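You operate a simulated robot arm through the tools that you are given. There is no shell and no other tool. Be economical: measure what you need, move in short steps, check, and stop when the job is done.

The job below is to be done with a simulated robot arm. You get a single attempt, and the scene is never put back.

Task
Take the numbered regulator marked "359" from the top of the grey cabinet and put it on top of the grey pale block there.

It is judged by the outcome, as a careful person would: the job done as asked, and still so three seconds after it is handed in. It fails if anything else is knocked over, pushed out of place, dropped, spilled or broken.

Robot
A 6-joint arm with a two-finger parallel gripper, fixed in place. Base frame: the origin is at the foot of the arm, x ahead of it, y to its left, z up; the work surface is at about z = 0.05. Units: m, rad, N and s.
With the tool pointing down near the work surface it reaches from about 0.16 to 0.58 m from the base axis. Its first joint turns from -1.152 to 1.152 rad. Payload 2.1 kg.
Tool frame: the origin (TCP) lies between the finger pads and is the grasp point; the fingertips stand 0.03 m ahead of it; z points along the fingers, y is the line along which they close. The gripper opens to 0.094 m. The fingers are 0.028 m wide and 0.01 m thick; the gripper's body (0.05 by 0.096 m) begins 0.055 m behind the TCP.
Orientation is that of the tool frame in the base frame, as [roll, pitch, yaw] about the fixed x, y, z axes, in that order (R = Rz(yaw) Ry(pitch) Rx(roll)). With the fingers straight down and closing along the base's y, the tool's x points along the base's -x, its y along +y and its z along -z.

Tools
- The arm moves only by the tool nudge_tool. Its argument "motion" is a list that holds one entry, the list of rows, each a list of 4 numbers: the shift along the tool's x, y, z in m, then the turn about the tool's z in rad. In form: [[[dx, dy, dz, twist], ...]]. A call has 1 to 8 rows; each row shifts and turns the commanded pose from where the row before left it, along the tool's axes as they then stand. "jaw" is the closure in counts, from 0 (fully open) to 255 (shut), set as the call begins (left out, the last holds). Rows are played at 5 a second. More than 0.05 m and 0.15 rad between two rows, or a gripper value outside its range, and nothing of the call is played. Where a pose cannot be reached the arm comes as near as it can. A force on the tool above 40 N (or 10 N above the force at the start of the call, whichever is more), or a blocked arm, ends the call early, and 0.2 s more pass. Each finger travels about 0.072 m/s and halts on what it meets, pressing with about 25 N; the grip force reading is that of the motor and also rises with nothing between the fingers. The clock runs only during rows and for 0.2 s after the last one: add rows that do not move to give the fingers time. It gives the time, the measured TCP pose, the force on the tool (base axes), the opening and the grip force at its end, in the units of the frame above (readings bear some noise).
- Cameras (640 x 400 px; columns grow to the right, rows downward): "scene" is fixed at [0.0718, -0.3704, 0.4958]; the picture's right is [0.67, -0.75, 0.00], its down [-0.33, -0.29, -0.90] and it looks along [0.67, 0.60, -0.44] (base axes); focal length 214 px, centre (320, 200). "wrist" rides on the gripper at [-0.037, 0, -0.058] in the tool frame; the picture's right is [0.00, -1.00, 0.00], its down [0.97, 0.00, -0.24] and it looks along [0.24, 0.00, 0.97] (tool axes); focal length 218 px, centre (320, 200).
- camera(camera): a new picture of that camera. No time passes.
- pixel_to_xyz(camera, pixels): there is no depth. For up to 12 entries [column, row, z] of the newest picture of that camera ("zoom" is the newest enlarged one), the place [x, y] in the base frame at which the ray of that pixel passes the height z, good to about 0.002 m, but the place of the scene camera against the robot may be out by one fixed shift of up to 0.012 m in any direction. No time passes.
- enlarge(camera, box): a new picture of the part [left, top, right, bottom] of that camera's present view, enlarged. No time passes.
- close_job(): hands the job in; it is judged then, once.

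Keep the steps short. Do not move on a guess: measure, check each grasp and each placing, and mend mistakes. In all there are 60 turns and 22 pictures (those below and enlarged ones count). Leave the gripper open and the arm clear of the work at the hand-in unless told otherwise, and finish with a single line.

The tools are called after "Emit:" as name(argument=value, ...) on one line, values as JSON. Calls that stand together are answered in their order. nudge_tool: Moves the arm, as the interface text tells. Its arguments: {"type":"object","properties":{"motion":{"type":"array"},"jaw":{"type":"number"}},"required":["motion"]} The other tools are called the same way: camera (camera) takes a picture; pixel_to_xyz (camera, pixels) gives the place at which the rays of pixels pass given heights; enlarge (camera, box) takes an enlarged picture of a part of a camera's view; close_job () hands the job in.

At the start:

```text
t: 0.0
ee_pos: [0.3353, -0.0935, 0.43]
tcp_rot: [-3.141, 0.001, 3.141]
wrist_force: [0.6, 0.1, -0.4]
width: 0.094
finger_force: 0.0
```

scene: 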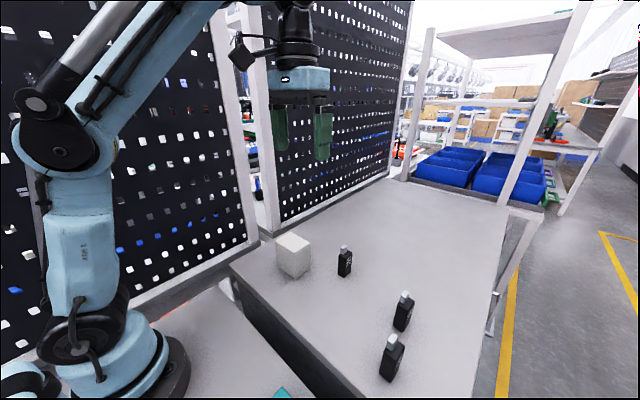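
wrist: 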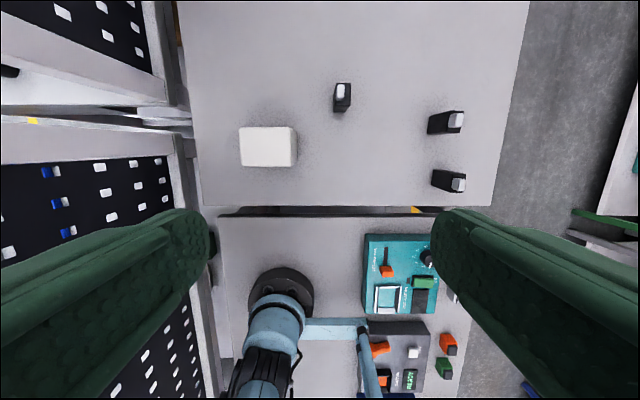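

I see three small black regulators and a pale block on the cabinet. I'll enlarge the scene view around them to read the numbers.

Emit:
enlarge(camera="scene", box=[260, 220, 440, 390])

Emit:
enlarge(camera="wrist", box=[220, 60, 500, 220])

```text
2.35 times, centred on (350, 305) of scene
```

zoom: 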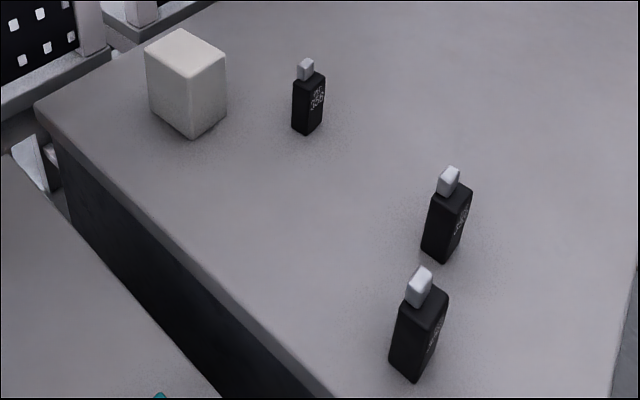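

```text
2.29 times, centred on (360, 140) of wrist
```

zoom: 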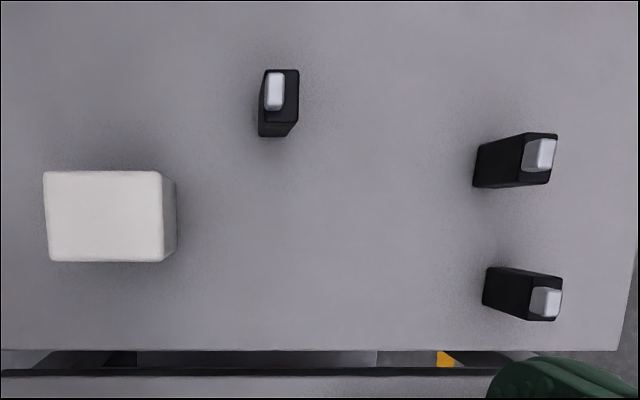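

The marking on the far regulator isn't legible yet, so I'll enlarge each one more tightly.

Emit:
enlarge(camera="scene", box=[328, 238, 364, 282])

Emit:
enlarge(camera="scene", box=[370, 285, 420, 385])

```text
9.09 times, centred on (346, 260) of scene
```

zoom: 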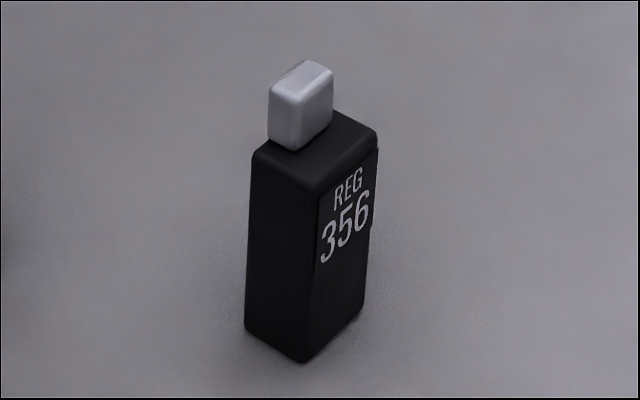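

```text
4.00 times, centred on (395, 335) of scene
```

zoom: 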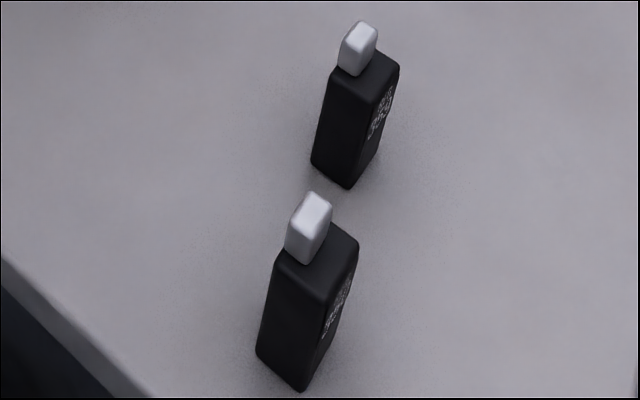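

The far one reads 356, so it isn't the target. I'll enlarge the labels of the other two.

Emit:
enlarge(camera="scene", box=[393, 300, 417, 322])

Emit:
enlarge(camera="scene", box=[388, 345, 412, 375])

```text
16.00 times, centred on (405, 311) of scene
```

zoom: 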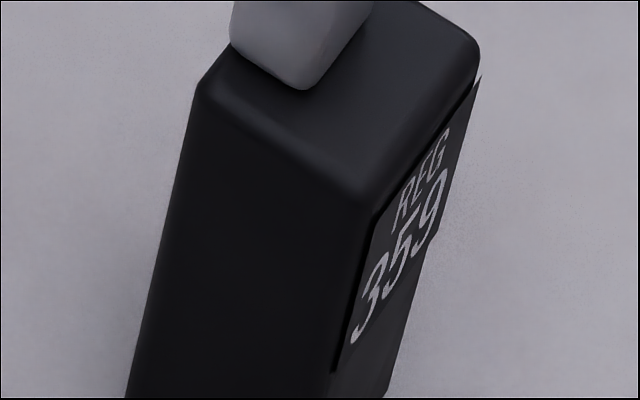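

```text
13.33 times, centred on (400, 360) of scene
```

zoom: 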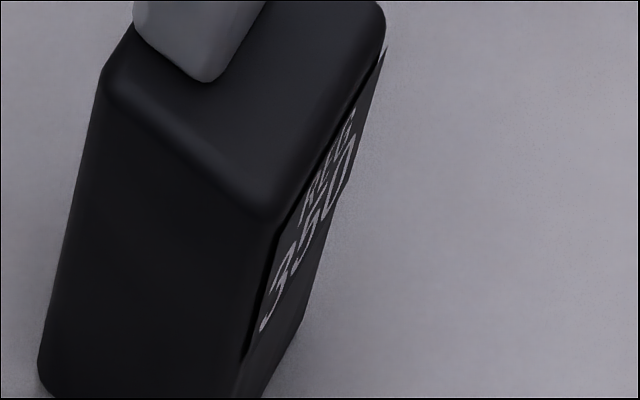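

The 359 regulator is the middle one: scene about (403,311), wrist about (447,122). To find heights, I'll project the block top and the regulator cap and base from both cameras at several z values.

Emit:
pixel_to_xyz(camera="wrist", pixels=[[265.5, 147.2, 0.05], [265.5, 147.2, 0.1], [265.5, 147.2, 0.15], [455.5, 120, 0.05], [455.5, 120, 0.1], [455.5, 120, 0.15], [428.5, 129, 0.05], [428.5, 129, 0.0]])

Emit:
pixel_to_xyz(camera="scene", pixels=[[293, 244, 0.05], [293, 244, 0.1], [293, 244, 0.15], [406, 294, 0.05], [406, 294, 0.1], [406, 294, 0.15], [402, 331, 0.05], [402, 331, 0.0]])

```text
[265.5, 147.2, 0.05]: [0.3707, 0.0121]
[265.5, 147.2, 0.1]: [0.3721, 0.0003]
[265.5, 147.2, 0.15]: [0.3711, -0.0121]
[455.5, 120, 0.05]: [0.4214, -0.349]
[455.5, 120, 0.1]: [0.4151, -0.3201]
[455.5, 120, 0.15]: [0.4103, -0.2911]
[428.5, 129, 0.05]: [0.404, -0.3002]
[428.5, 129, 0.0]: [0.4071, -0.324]
```

```text
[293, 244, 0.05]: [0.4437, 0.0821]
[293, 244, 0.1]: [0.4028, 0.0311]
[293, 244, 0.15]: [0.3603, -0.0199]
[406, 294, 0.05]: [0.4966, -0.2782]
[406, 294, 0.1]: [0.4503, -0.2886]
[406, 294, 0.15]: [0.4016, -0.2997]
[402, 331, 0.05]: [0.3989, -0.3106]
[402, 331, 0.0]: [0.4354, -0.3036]
```

Both cameras agree: table z is about 0.05, block top z about 0.14 at (0.371,-0.010), and the 359 cap at about (0.411,-0.297, 0.14). Next I'll move high above the regulator to see it from close up.

Emit:
nudge_tool(motion=[[[-0.015, -0.04, 0.02, 0], [-0.015, -0.04, 0.02, 0], [-0.015, -0.04, 0.02, 0], [-0.015, -0.04, 0.02, 0], [-0.015, -0.04, 0.02, 0], [0, 0, 0, 0], [0, 0, 0, 0]]], jaw=0)

Emit:
camera(camera="wrist")

```text
t: 1.6
ee_pos: [0.3991, -0.2773, 0.3282]
tcp_rot: [-3.14, 0.0, 3.141]
wrist_force: [-0.2, 0.7, 0.6]
width: 0.094
finger_force: 0.0
out of reach, approached as far as the arm can: row 5
```

```text
13 pictures are left
```

wrist: 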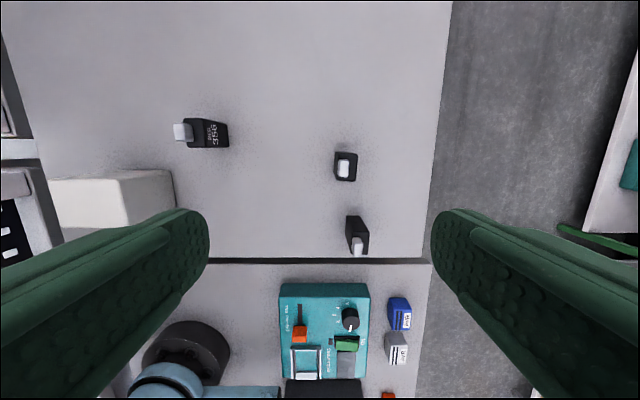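

The arm stopped near (0.399,-0.277, 0.328) because of reach. The 359 is at wrist (345,167). I'll enlarge there to measure its outline.

Emit:
enlarge(camera="wrist", box=[305, 140, 385, 190])

```text
8.00 times, centred on (345, 165) of wrist
```

zoom: 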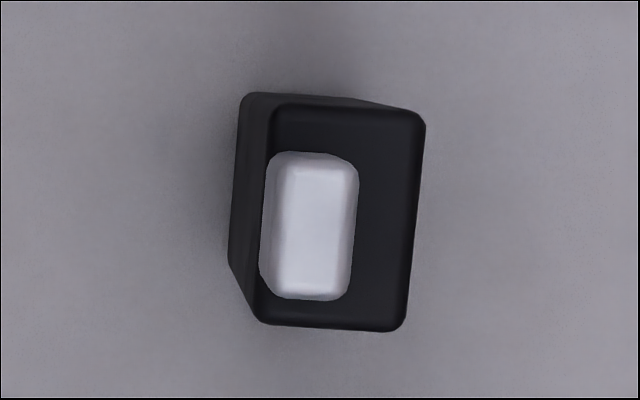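

The body is about 19x27 px, turned about 5° from the tool axes, with the cap offset to +y. I'll turn the top and bottom corners into coordinates.

Emit:
pixel_to_xyz(camera="zoom", pixels=[[273, 103, 0.12], [425, 112, 0.12], [406, 330, 0.12], [256, 323, 0.12], [240, 95, 0.05], [228, 265, 0.05], [315, 225, 0.14], [273, 103, 0.11], [425, 112, 0.11], [406, 330, 0.11], [256, 323, 0.11]])

Emit:
pixel_to_xyz(camera="scene", pixels=[[402, 331, 0.05], [408, 302, 0.11], [408, 302, 0.12], [408, 302, 0.13]])

```text
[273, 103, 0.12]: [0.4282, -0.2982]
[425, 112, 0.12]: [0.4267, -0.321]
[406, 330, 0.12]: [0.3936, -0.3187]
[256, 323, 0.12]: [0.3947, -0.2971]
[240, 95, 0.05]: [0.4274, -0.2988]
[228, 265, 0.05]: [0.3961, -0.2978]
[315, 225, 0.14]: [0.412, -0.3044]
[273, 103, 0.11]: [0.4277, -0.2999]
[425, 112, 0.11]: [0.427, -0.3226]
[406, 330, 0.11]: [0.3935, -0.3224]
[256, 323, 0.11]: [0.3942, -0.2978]
```

```text
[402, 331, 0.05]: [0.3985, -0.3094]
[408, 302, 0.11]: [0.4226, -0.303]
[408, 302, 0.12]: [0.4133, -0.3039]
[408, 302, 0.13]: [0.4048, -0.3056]
```

The 359 body is centred at about (0.411,-0.309), 0.023 m across y and 0.034 m along x, yawed about -3°, with its top near z 0.12. I'll come down to about z 0.22 with a 0.055 rad twist and read the pose.

Emit:
nudge_tool(motion=[[[0, 0, 0.035, 0.055], [0, 0, 0.035, 0], [0, 0, 0.035, 0], [0, 0, 0, 0], [0, 0, 0, 0]]])

```text
t: 2.8
ee_pos: [0.3993, -0.2792, 0.2233]
tcp_rot: [-3.142, 0.0, 3.084]
wrist_force: [-0.5, 0.3, 0.5]
width: 0.0941
finger_force: 0.1
```

Yaw is now as wanted. I'll shift by (+0.012,-0.030) to stand over the regulator and check with a picture.

Emit:
nudge_tool(motion=[[[-0.0134, -0.0292, 0, 0], [0, 0, 0.02, 0], [0, 0, 0, 0], [0, 0, 0, 0]]])

Emit:
camera(camera="wrist")

```text
t: 3.8
ee_pos: [0.4092, -0.3075, 0.2035]
tcp_rot: [3.141, 0.0, 3.085]
wrist_force: [0.1, 1.0, 1.2]
width: 0.094
finger_force: 0.1
```

```text
11 pictures are left
```

wrist: 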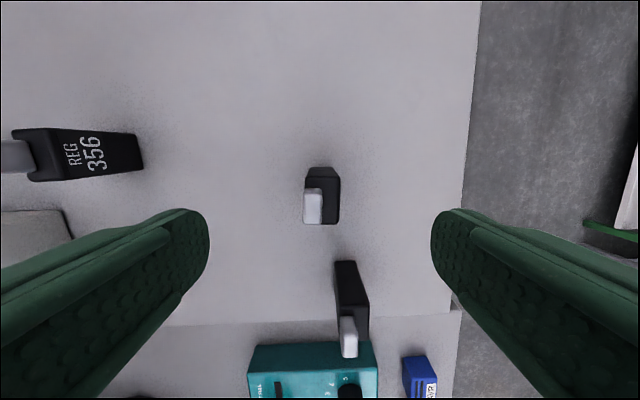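

The body is centred at column about 322, square to the tool. I'll check the x centre from its top corners.

Emit:
pixel_to_xyz(camera="wrist", pixels=[[305, 177, 0.12], [340, 177, 0.12], [340, 224, 0.12], [309, 167, 0.05], [334, 167, 0.05], [348, 262, 0.05], [357, 340, 0.12]])

```text
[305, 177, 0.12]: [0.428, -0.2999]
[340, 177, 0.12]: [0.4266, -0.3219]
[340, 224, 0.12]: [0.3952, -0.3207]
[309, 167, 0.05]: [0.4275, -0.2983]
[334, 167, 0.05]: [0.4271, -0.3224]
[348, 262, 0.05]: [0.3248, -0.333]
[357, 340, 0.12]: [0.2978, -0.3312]
```

The regulator centre is (0.411,-0.310), so I'm 2 mm off. I'll correct that, go straight down to TCP z about 0.10 (tips at 0.07), and keep the jaws open.

Emit:
nudge_tool(motion=[[[-0.002, -0.0022, 0.025, 0], [0, 0, 0.03, 0], [0, 0, 0.03, 0], [0, 0, 0.018, 0], [0, 0, 0, 0], [0, 0, 0, 0]]])

```text
t: 5.2
ee_pos: [0.4129, -0.3127, 0.0951]
tcp_rot: [3.141, 0.001, 3.088]
wrist_force: [-0.4, 0.6, -0.3]
width: 0.094
finger_force: 0.0
```

No contact force. I'm at (0.4129,-0.3127, 0.095), so I'll trim 2 mm back and up 4 mm, then close, with still rows for the fingers.

Emit:
nudge_tool(motion=[[[0.002, 0.002, -0.004, 0], [0, 0, 0, 0]]])

Emit:
nudge_tool(motion=[[[0, 0, 0, 0], [0, 0, 0, 0], [0, 0, 0, 0], [0, 0, 0, 0], [0, 0, 0, 0], [0, 0, 0, 0]]], jaw=255)

```text
t: 5.8
ee_pos: [0.4124, -0.3105, 0.1014]
tcp_rot: [-3.141, -0.001, 3.088]
wrist_force: [0.2, 0.5, 0.2]
width: 0.0939
finger_force: 0.1
```

```text
t: 7.2
ee_pos: [0.4124, -0.3102, 0.1009]
tcp_rot: [3.141, 0.0, 3.086]
wrist_force: [0.1, 0.0, 1.1]
width: 0.0281
finger_force: 24.9
```

The grip holds at 0.028 m and 25 N. I'll lift straight up by 0.11 and look.

Emit:
nudge_tool(motion=[[[0, 0, -0.02, 0], [0, 0, -0.03, 0], [0, 0, -0.03, 0], [0, 0, -0.03, 0], [0, 0, -0.02, 0], [0, 0, 0, 0]]])

Emit:
camera(camera="scene")

```text
t: 8.6
ee_pos: [0.4096, -0.3075, 0.2322]
tcp_rot: [3.141, -0.001, 3.088]
wrist_force: [0.3, -0.1, -1.5]
width: 0.0281
finger_force: 25.1
```

```text
10 pictures are left
```

scene: 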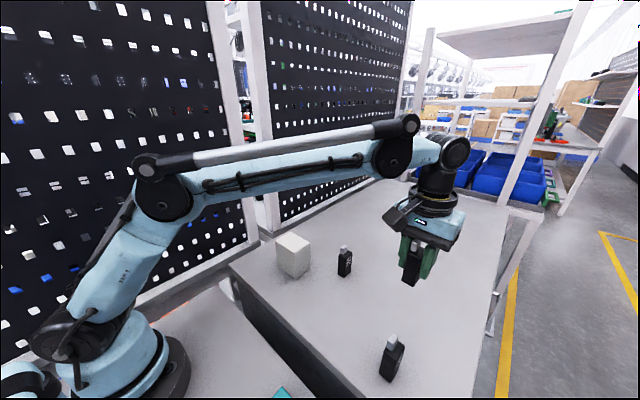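

It's held clear of the table. I'll turn the yaw back to square and carry it toward the block, stopping short near y = -0.10 to measure the block top.

Emit:
nudge_tool(motion=[[[0, 0, -0.018, -0.055], [0.0078, 0.0415, 0, 0], [0.0078, 0.0415, 0, 0], [0.0078, 0.0415, 0, 0], [0.0078, 0.0415, 0, 0], [0.0078, 0.0415, 0, 0], [0, 0, 0, 0], [0, 0, 0, 0]]])

Emit:
camera(camera="wrist")

```text
t: 10.4
ee_pos: [0.3742, -0.1026, 0.2508]
tcp_rot: [-3.141, 0.0, -3.141]
wrist_force: [-0.4, 0.0, -1.5]
width: 0.0281
finger_force: 24.8
```

```text
9 pictures are left
```

wrist: 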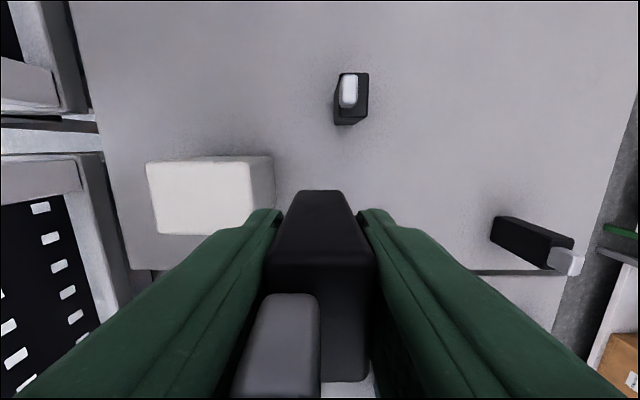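

The block top spans roughly (146..253, 160..235). I'll enlarge it to get the corners precisely.

Emit:
enlarge(camera="wrist", box=[130, 145, 290, 245])

```text
4.00 times, centred on (210, 195) of wrist
```

zoom: 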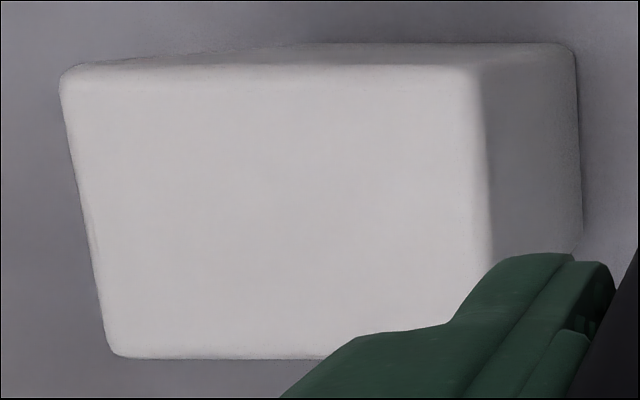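

I'll project the top corners at candidate heights and compare the base corner (577,48) at table height to fix the block's top z.

Emit:
pixel_to_xyz(camera="zoom", pixels=[[577, 48, 0.05], [582, 245, 0.05], [482, 70, 0.1], [482, 70, 0.11], [482, 70, 0.12], [482, 70, 0.13], [63, 70, 0.11], [110, 357, 0.11], [63, 70, 0.12], [110, 357, 0.12]])

```text
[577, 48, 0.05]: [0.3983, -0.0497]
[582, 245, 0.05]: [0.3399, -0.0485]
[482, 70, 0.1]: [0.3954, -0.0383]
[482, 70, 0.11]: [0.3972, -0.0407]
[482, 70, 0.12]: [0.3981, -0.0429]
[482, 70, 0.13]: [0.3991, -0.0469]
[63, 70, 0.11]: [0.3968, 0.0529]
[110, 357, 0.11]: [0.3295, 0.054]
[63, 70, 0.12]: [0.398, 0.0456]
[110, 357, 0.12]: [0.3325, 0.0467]
```

The block top is at z about 0.14, centred near (0.369,-0.009). I'll carry the regulator over that point at z 0.25 and then lower to 0.21.

Emit:
nudge_tool(motion=[[[0.002, 0.032, 0, 0], [0.002, 0.031, 0, 0], [0, 0.031, 0, 0], [0, 0, 0, 0], [0, 0, 0.02, 0], [0, 0, 0.02, 0], [0, 0, 0, 0], [0, 0, 0, 0]]])

Emit:
enlarge(camera="scene", box=[230, 150, 390, 290])

```text
t: 12.2
ee_pos: [0.3695, -0.0052, 0.2089]
tcp_rot: [-3.142, 0.0, 3.141]
wrist_force: [0.2, -0.1, -1.2]
width: 0.0281
finger_force: 24.3
```

```text
2.86 times, centred on (310, 220) of scene
```

zoom: 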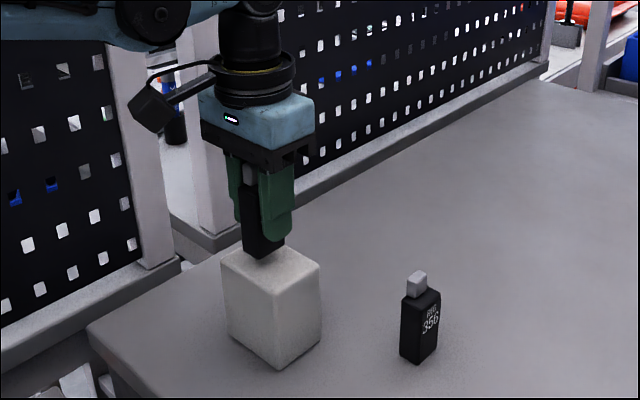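

It's above the block with a small gap. I'll shift 3 mm in -y and lower 12 mm in small steps, then read the force.

Emit:
nudge_tool(motion=[[[0, -0.003, 0.003, 0], [0, 0, 0.003, 0], [0, 0, 0.003, 0], [0, 0, 0.003, 0], [0, 0, 0, 0]]])

```text
t: 13.4
ee_pos: [0.3692, -0.0114, 0.1973]
tcp_rot: [3.141, 0.0, 3.141]
wrist_force: [0.0, -0.4, -1.0]
width: 0.0281
finger_force: 24.7
```

No contact yet (force unchanged, z 0.197). I'll lower another 6 mm in 2 mm steps.

Emit:
nudge_tool(motion=[[[0, 0, 0.002, 0], [0, 0, 0.002, 0], [0, 0, 0.002, 0], [0, 0, 0, 0]]])

```text
t: 14.4
ee_pos: [0.3672, -0.0109, 0.1932]
tcp_rot: [3.141, 0.0, 3.141]
wrist_force: [2.0, 0.0, 19.3]
width: 0.0281
finger_force: 25.3
```

Contact: 19 N upward at z 0.193. I'll ease off 1 mm and look before releasing.

Emit:
nudge_tool(motion=[[[0, 0, -0.001, 0], [0, 0, 0, 0]]])

Emit:
enlarge(camera="scene", box=[250, 180, 350, 290])

```text
t: 15.0
ee_pos: [0.3676, -0.0101, 0.1936]
tcp_rot: [-3.141, 0.0, -3.141]
wrist_force: [0.1, 0.1, -0.6]
width: 0.0281
finger_force: 25.3
```

```text
3.64 times, centred on (300, 235) of scene
```

zoom: 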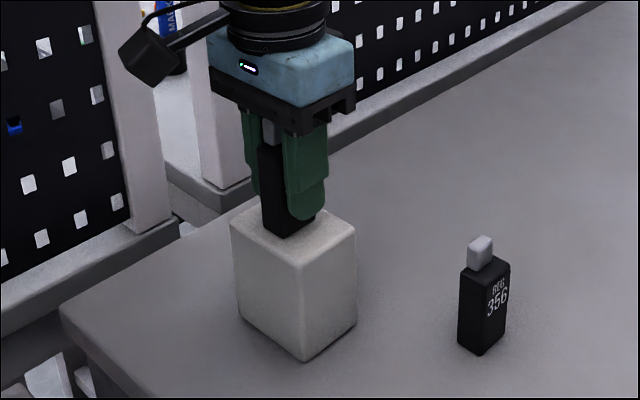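

It stands upright well within the block top, with about 0 N load. I'll open the jaws in place.

Emit:
nudge_tool(motion=[[[0, 0, 0, 0], [0, 0, 0, 0], [0, 0, 0, 0], [0, 0, 0, 0], [0, 0, 0, 0]]], jaw=0)

Emit:
camera(camera="wrist")

```text
t: 16.2
ee_pos: [0.3675, -0.0111, 0.1932]
tcp_rot: [3.141, 0.001, -3.141]
wrist_force: [0.1, 0.4, -0.3]
width: 0.0938
finger_force: 0.2
```

```text
5 pictures are left
```

wrist: 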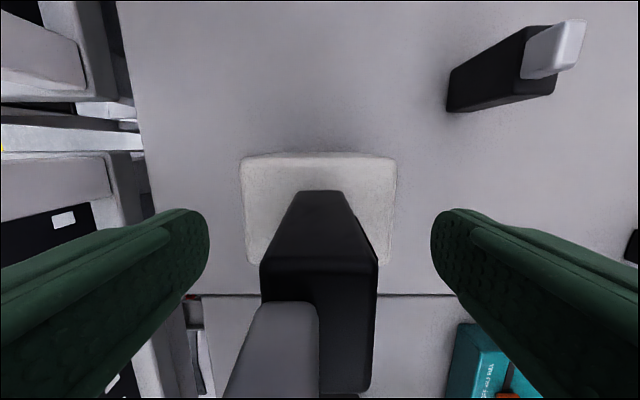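

The jaws are fully open, and the regulator stands centred on the block with both fingers clear. I'll go straight up 0.14 m and check.

Emit:
nudge_tool(motion=[[[0, 0, -0.015, 0], [0, 0, -0.025, 0], [0, 0, -0.035, 0], [0, 0, -0.035, 0], [0, 0, -0.035, 0], [0, 0, -0.035, 0], [0, 0, 0, 0]]])

Emit:
camera(camera="scene")

Emit:
camera(camera="wrist")

```text
t: 17.8
ee_pos: [0.3655, -0.0085, 0.3723]
tcp_rot: [3.141, 0.001, 3.141]
wrist_force: [1.2, -0.2, -0.2]
width: 0.0939
finger_force: 0.0
```

```text
4 pictures are left
```

scene: 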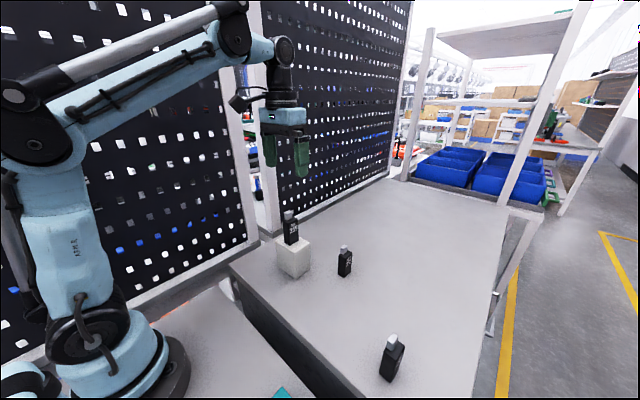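

```text
3 pictures are left
```

wrist: 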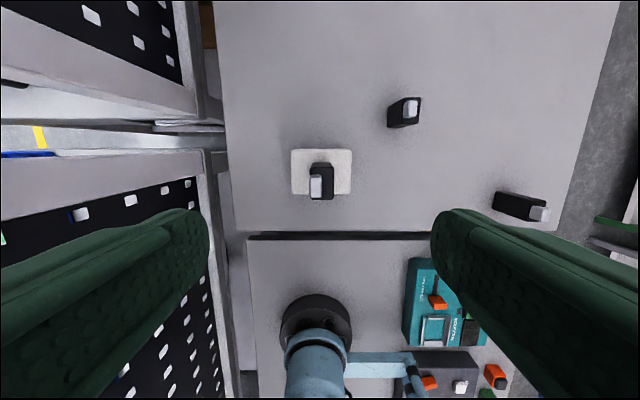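

The 359 stands upright on the block near (291,228) in the scene view. The block, 356 and 350 are where they were. The arm is clear and the gripper is open, so I'm handing in.

Emit:
close_job()

```text
The job is handed in.
```

Regulator 359 is standing upright on top of the pale grey block, nothing else was moved, and the job is handed in with the gripper open and the arm clear.
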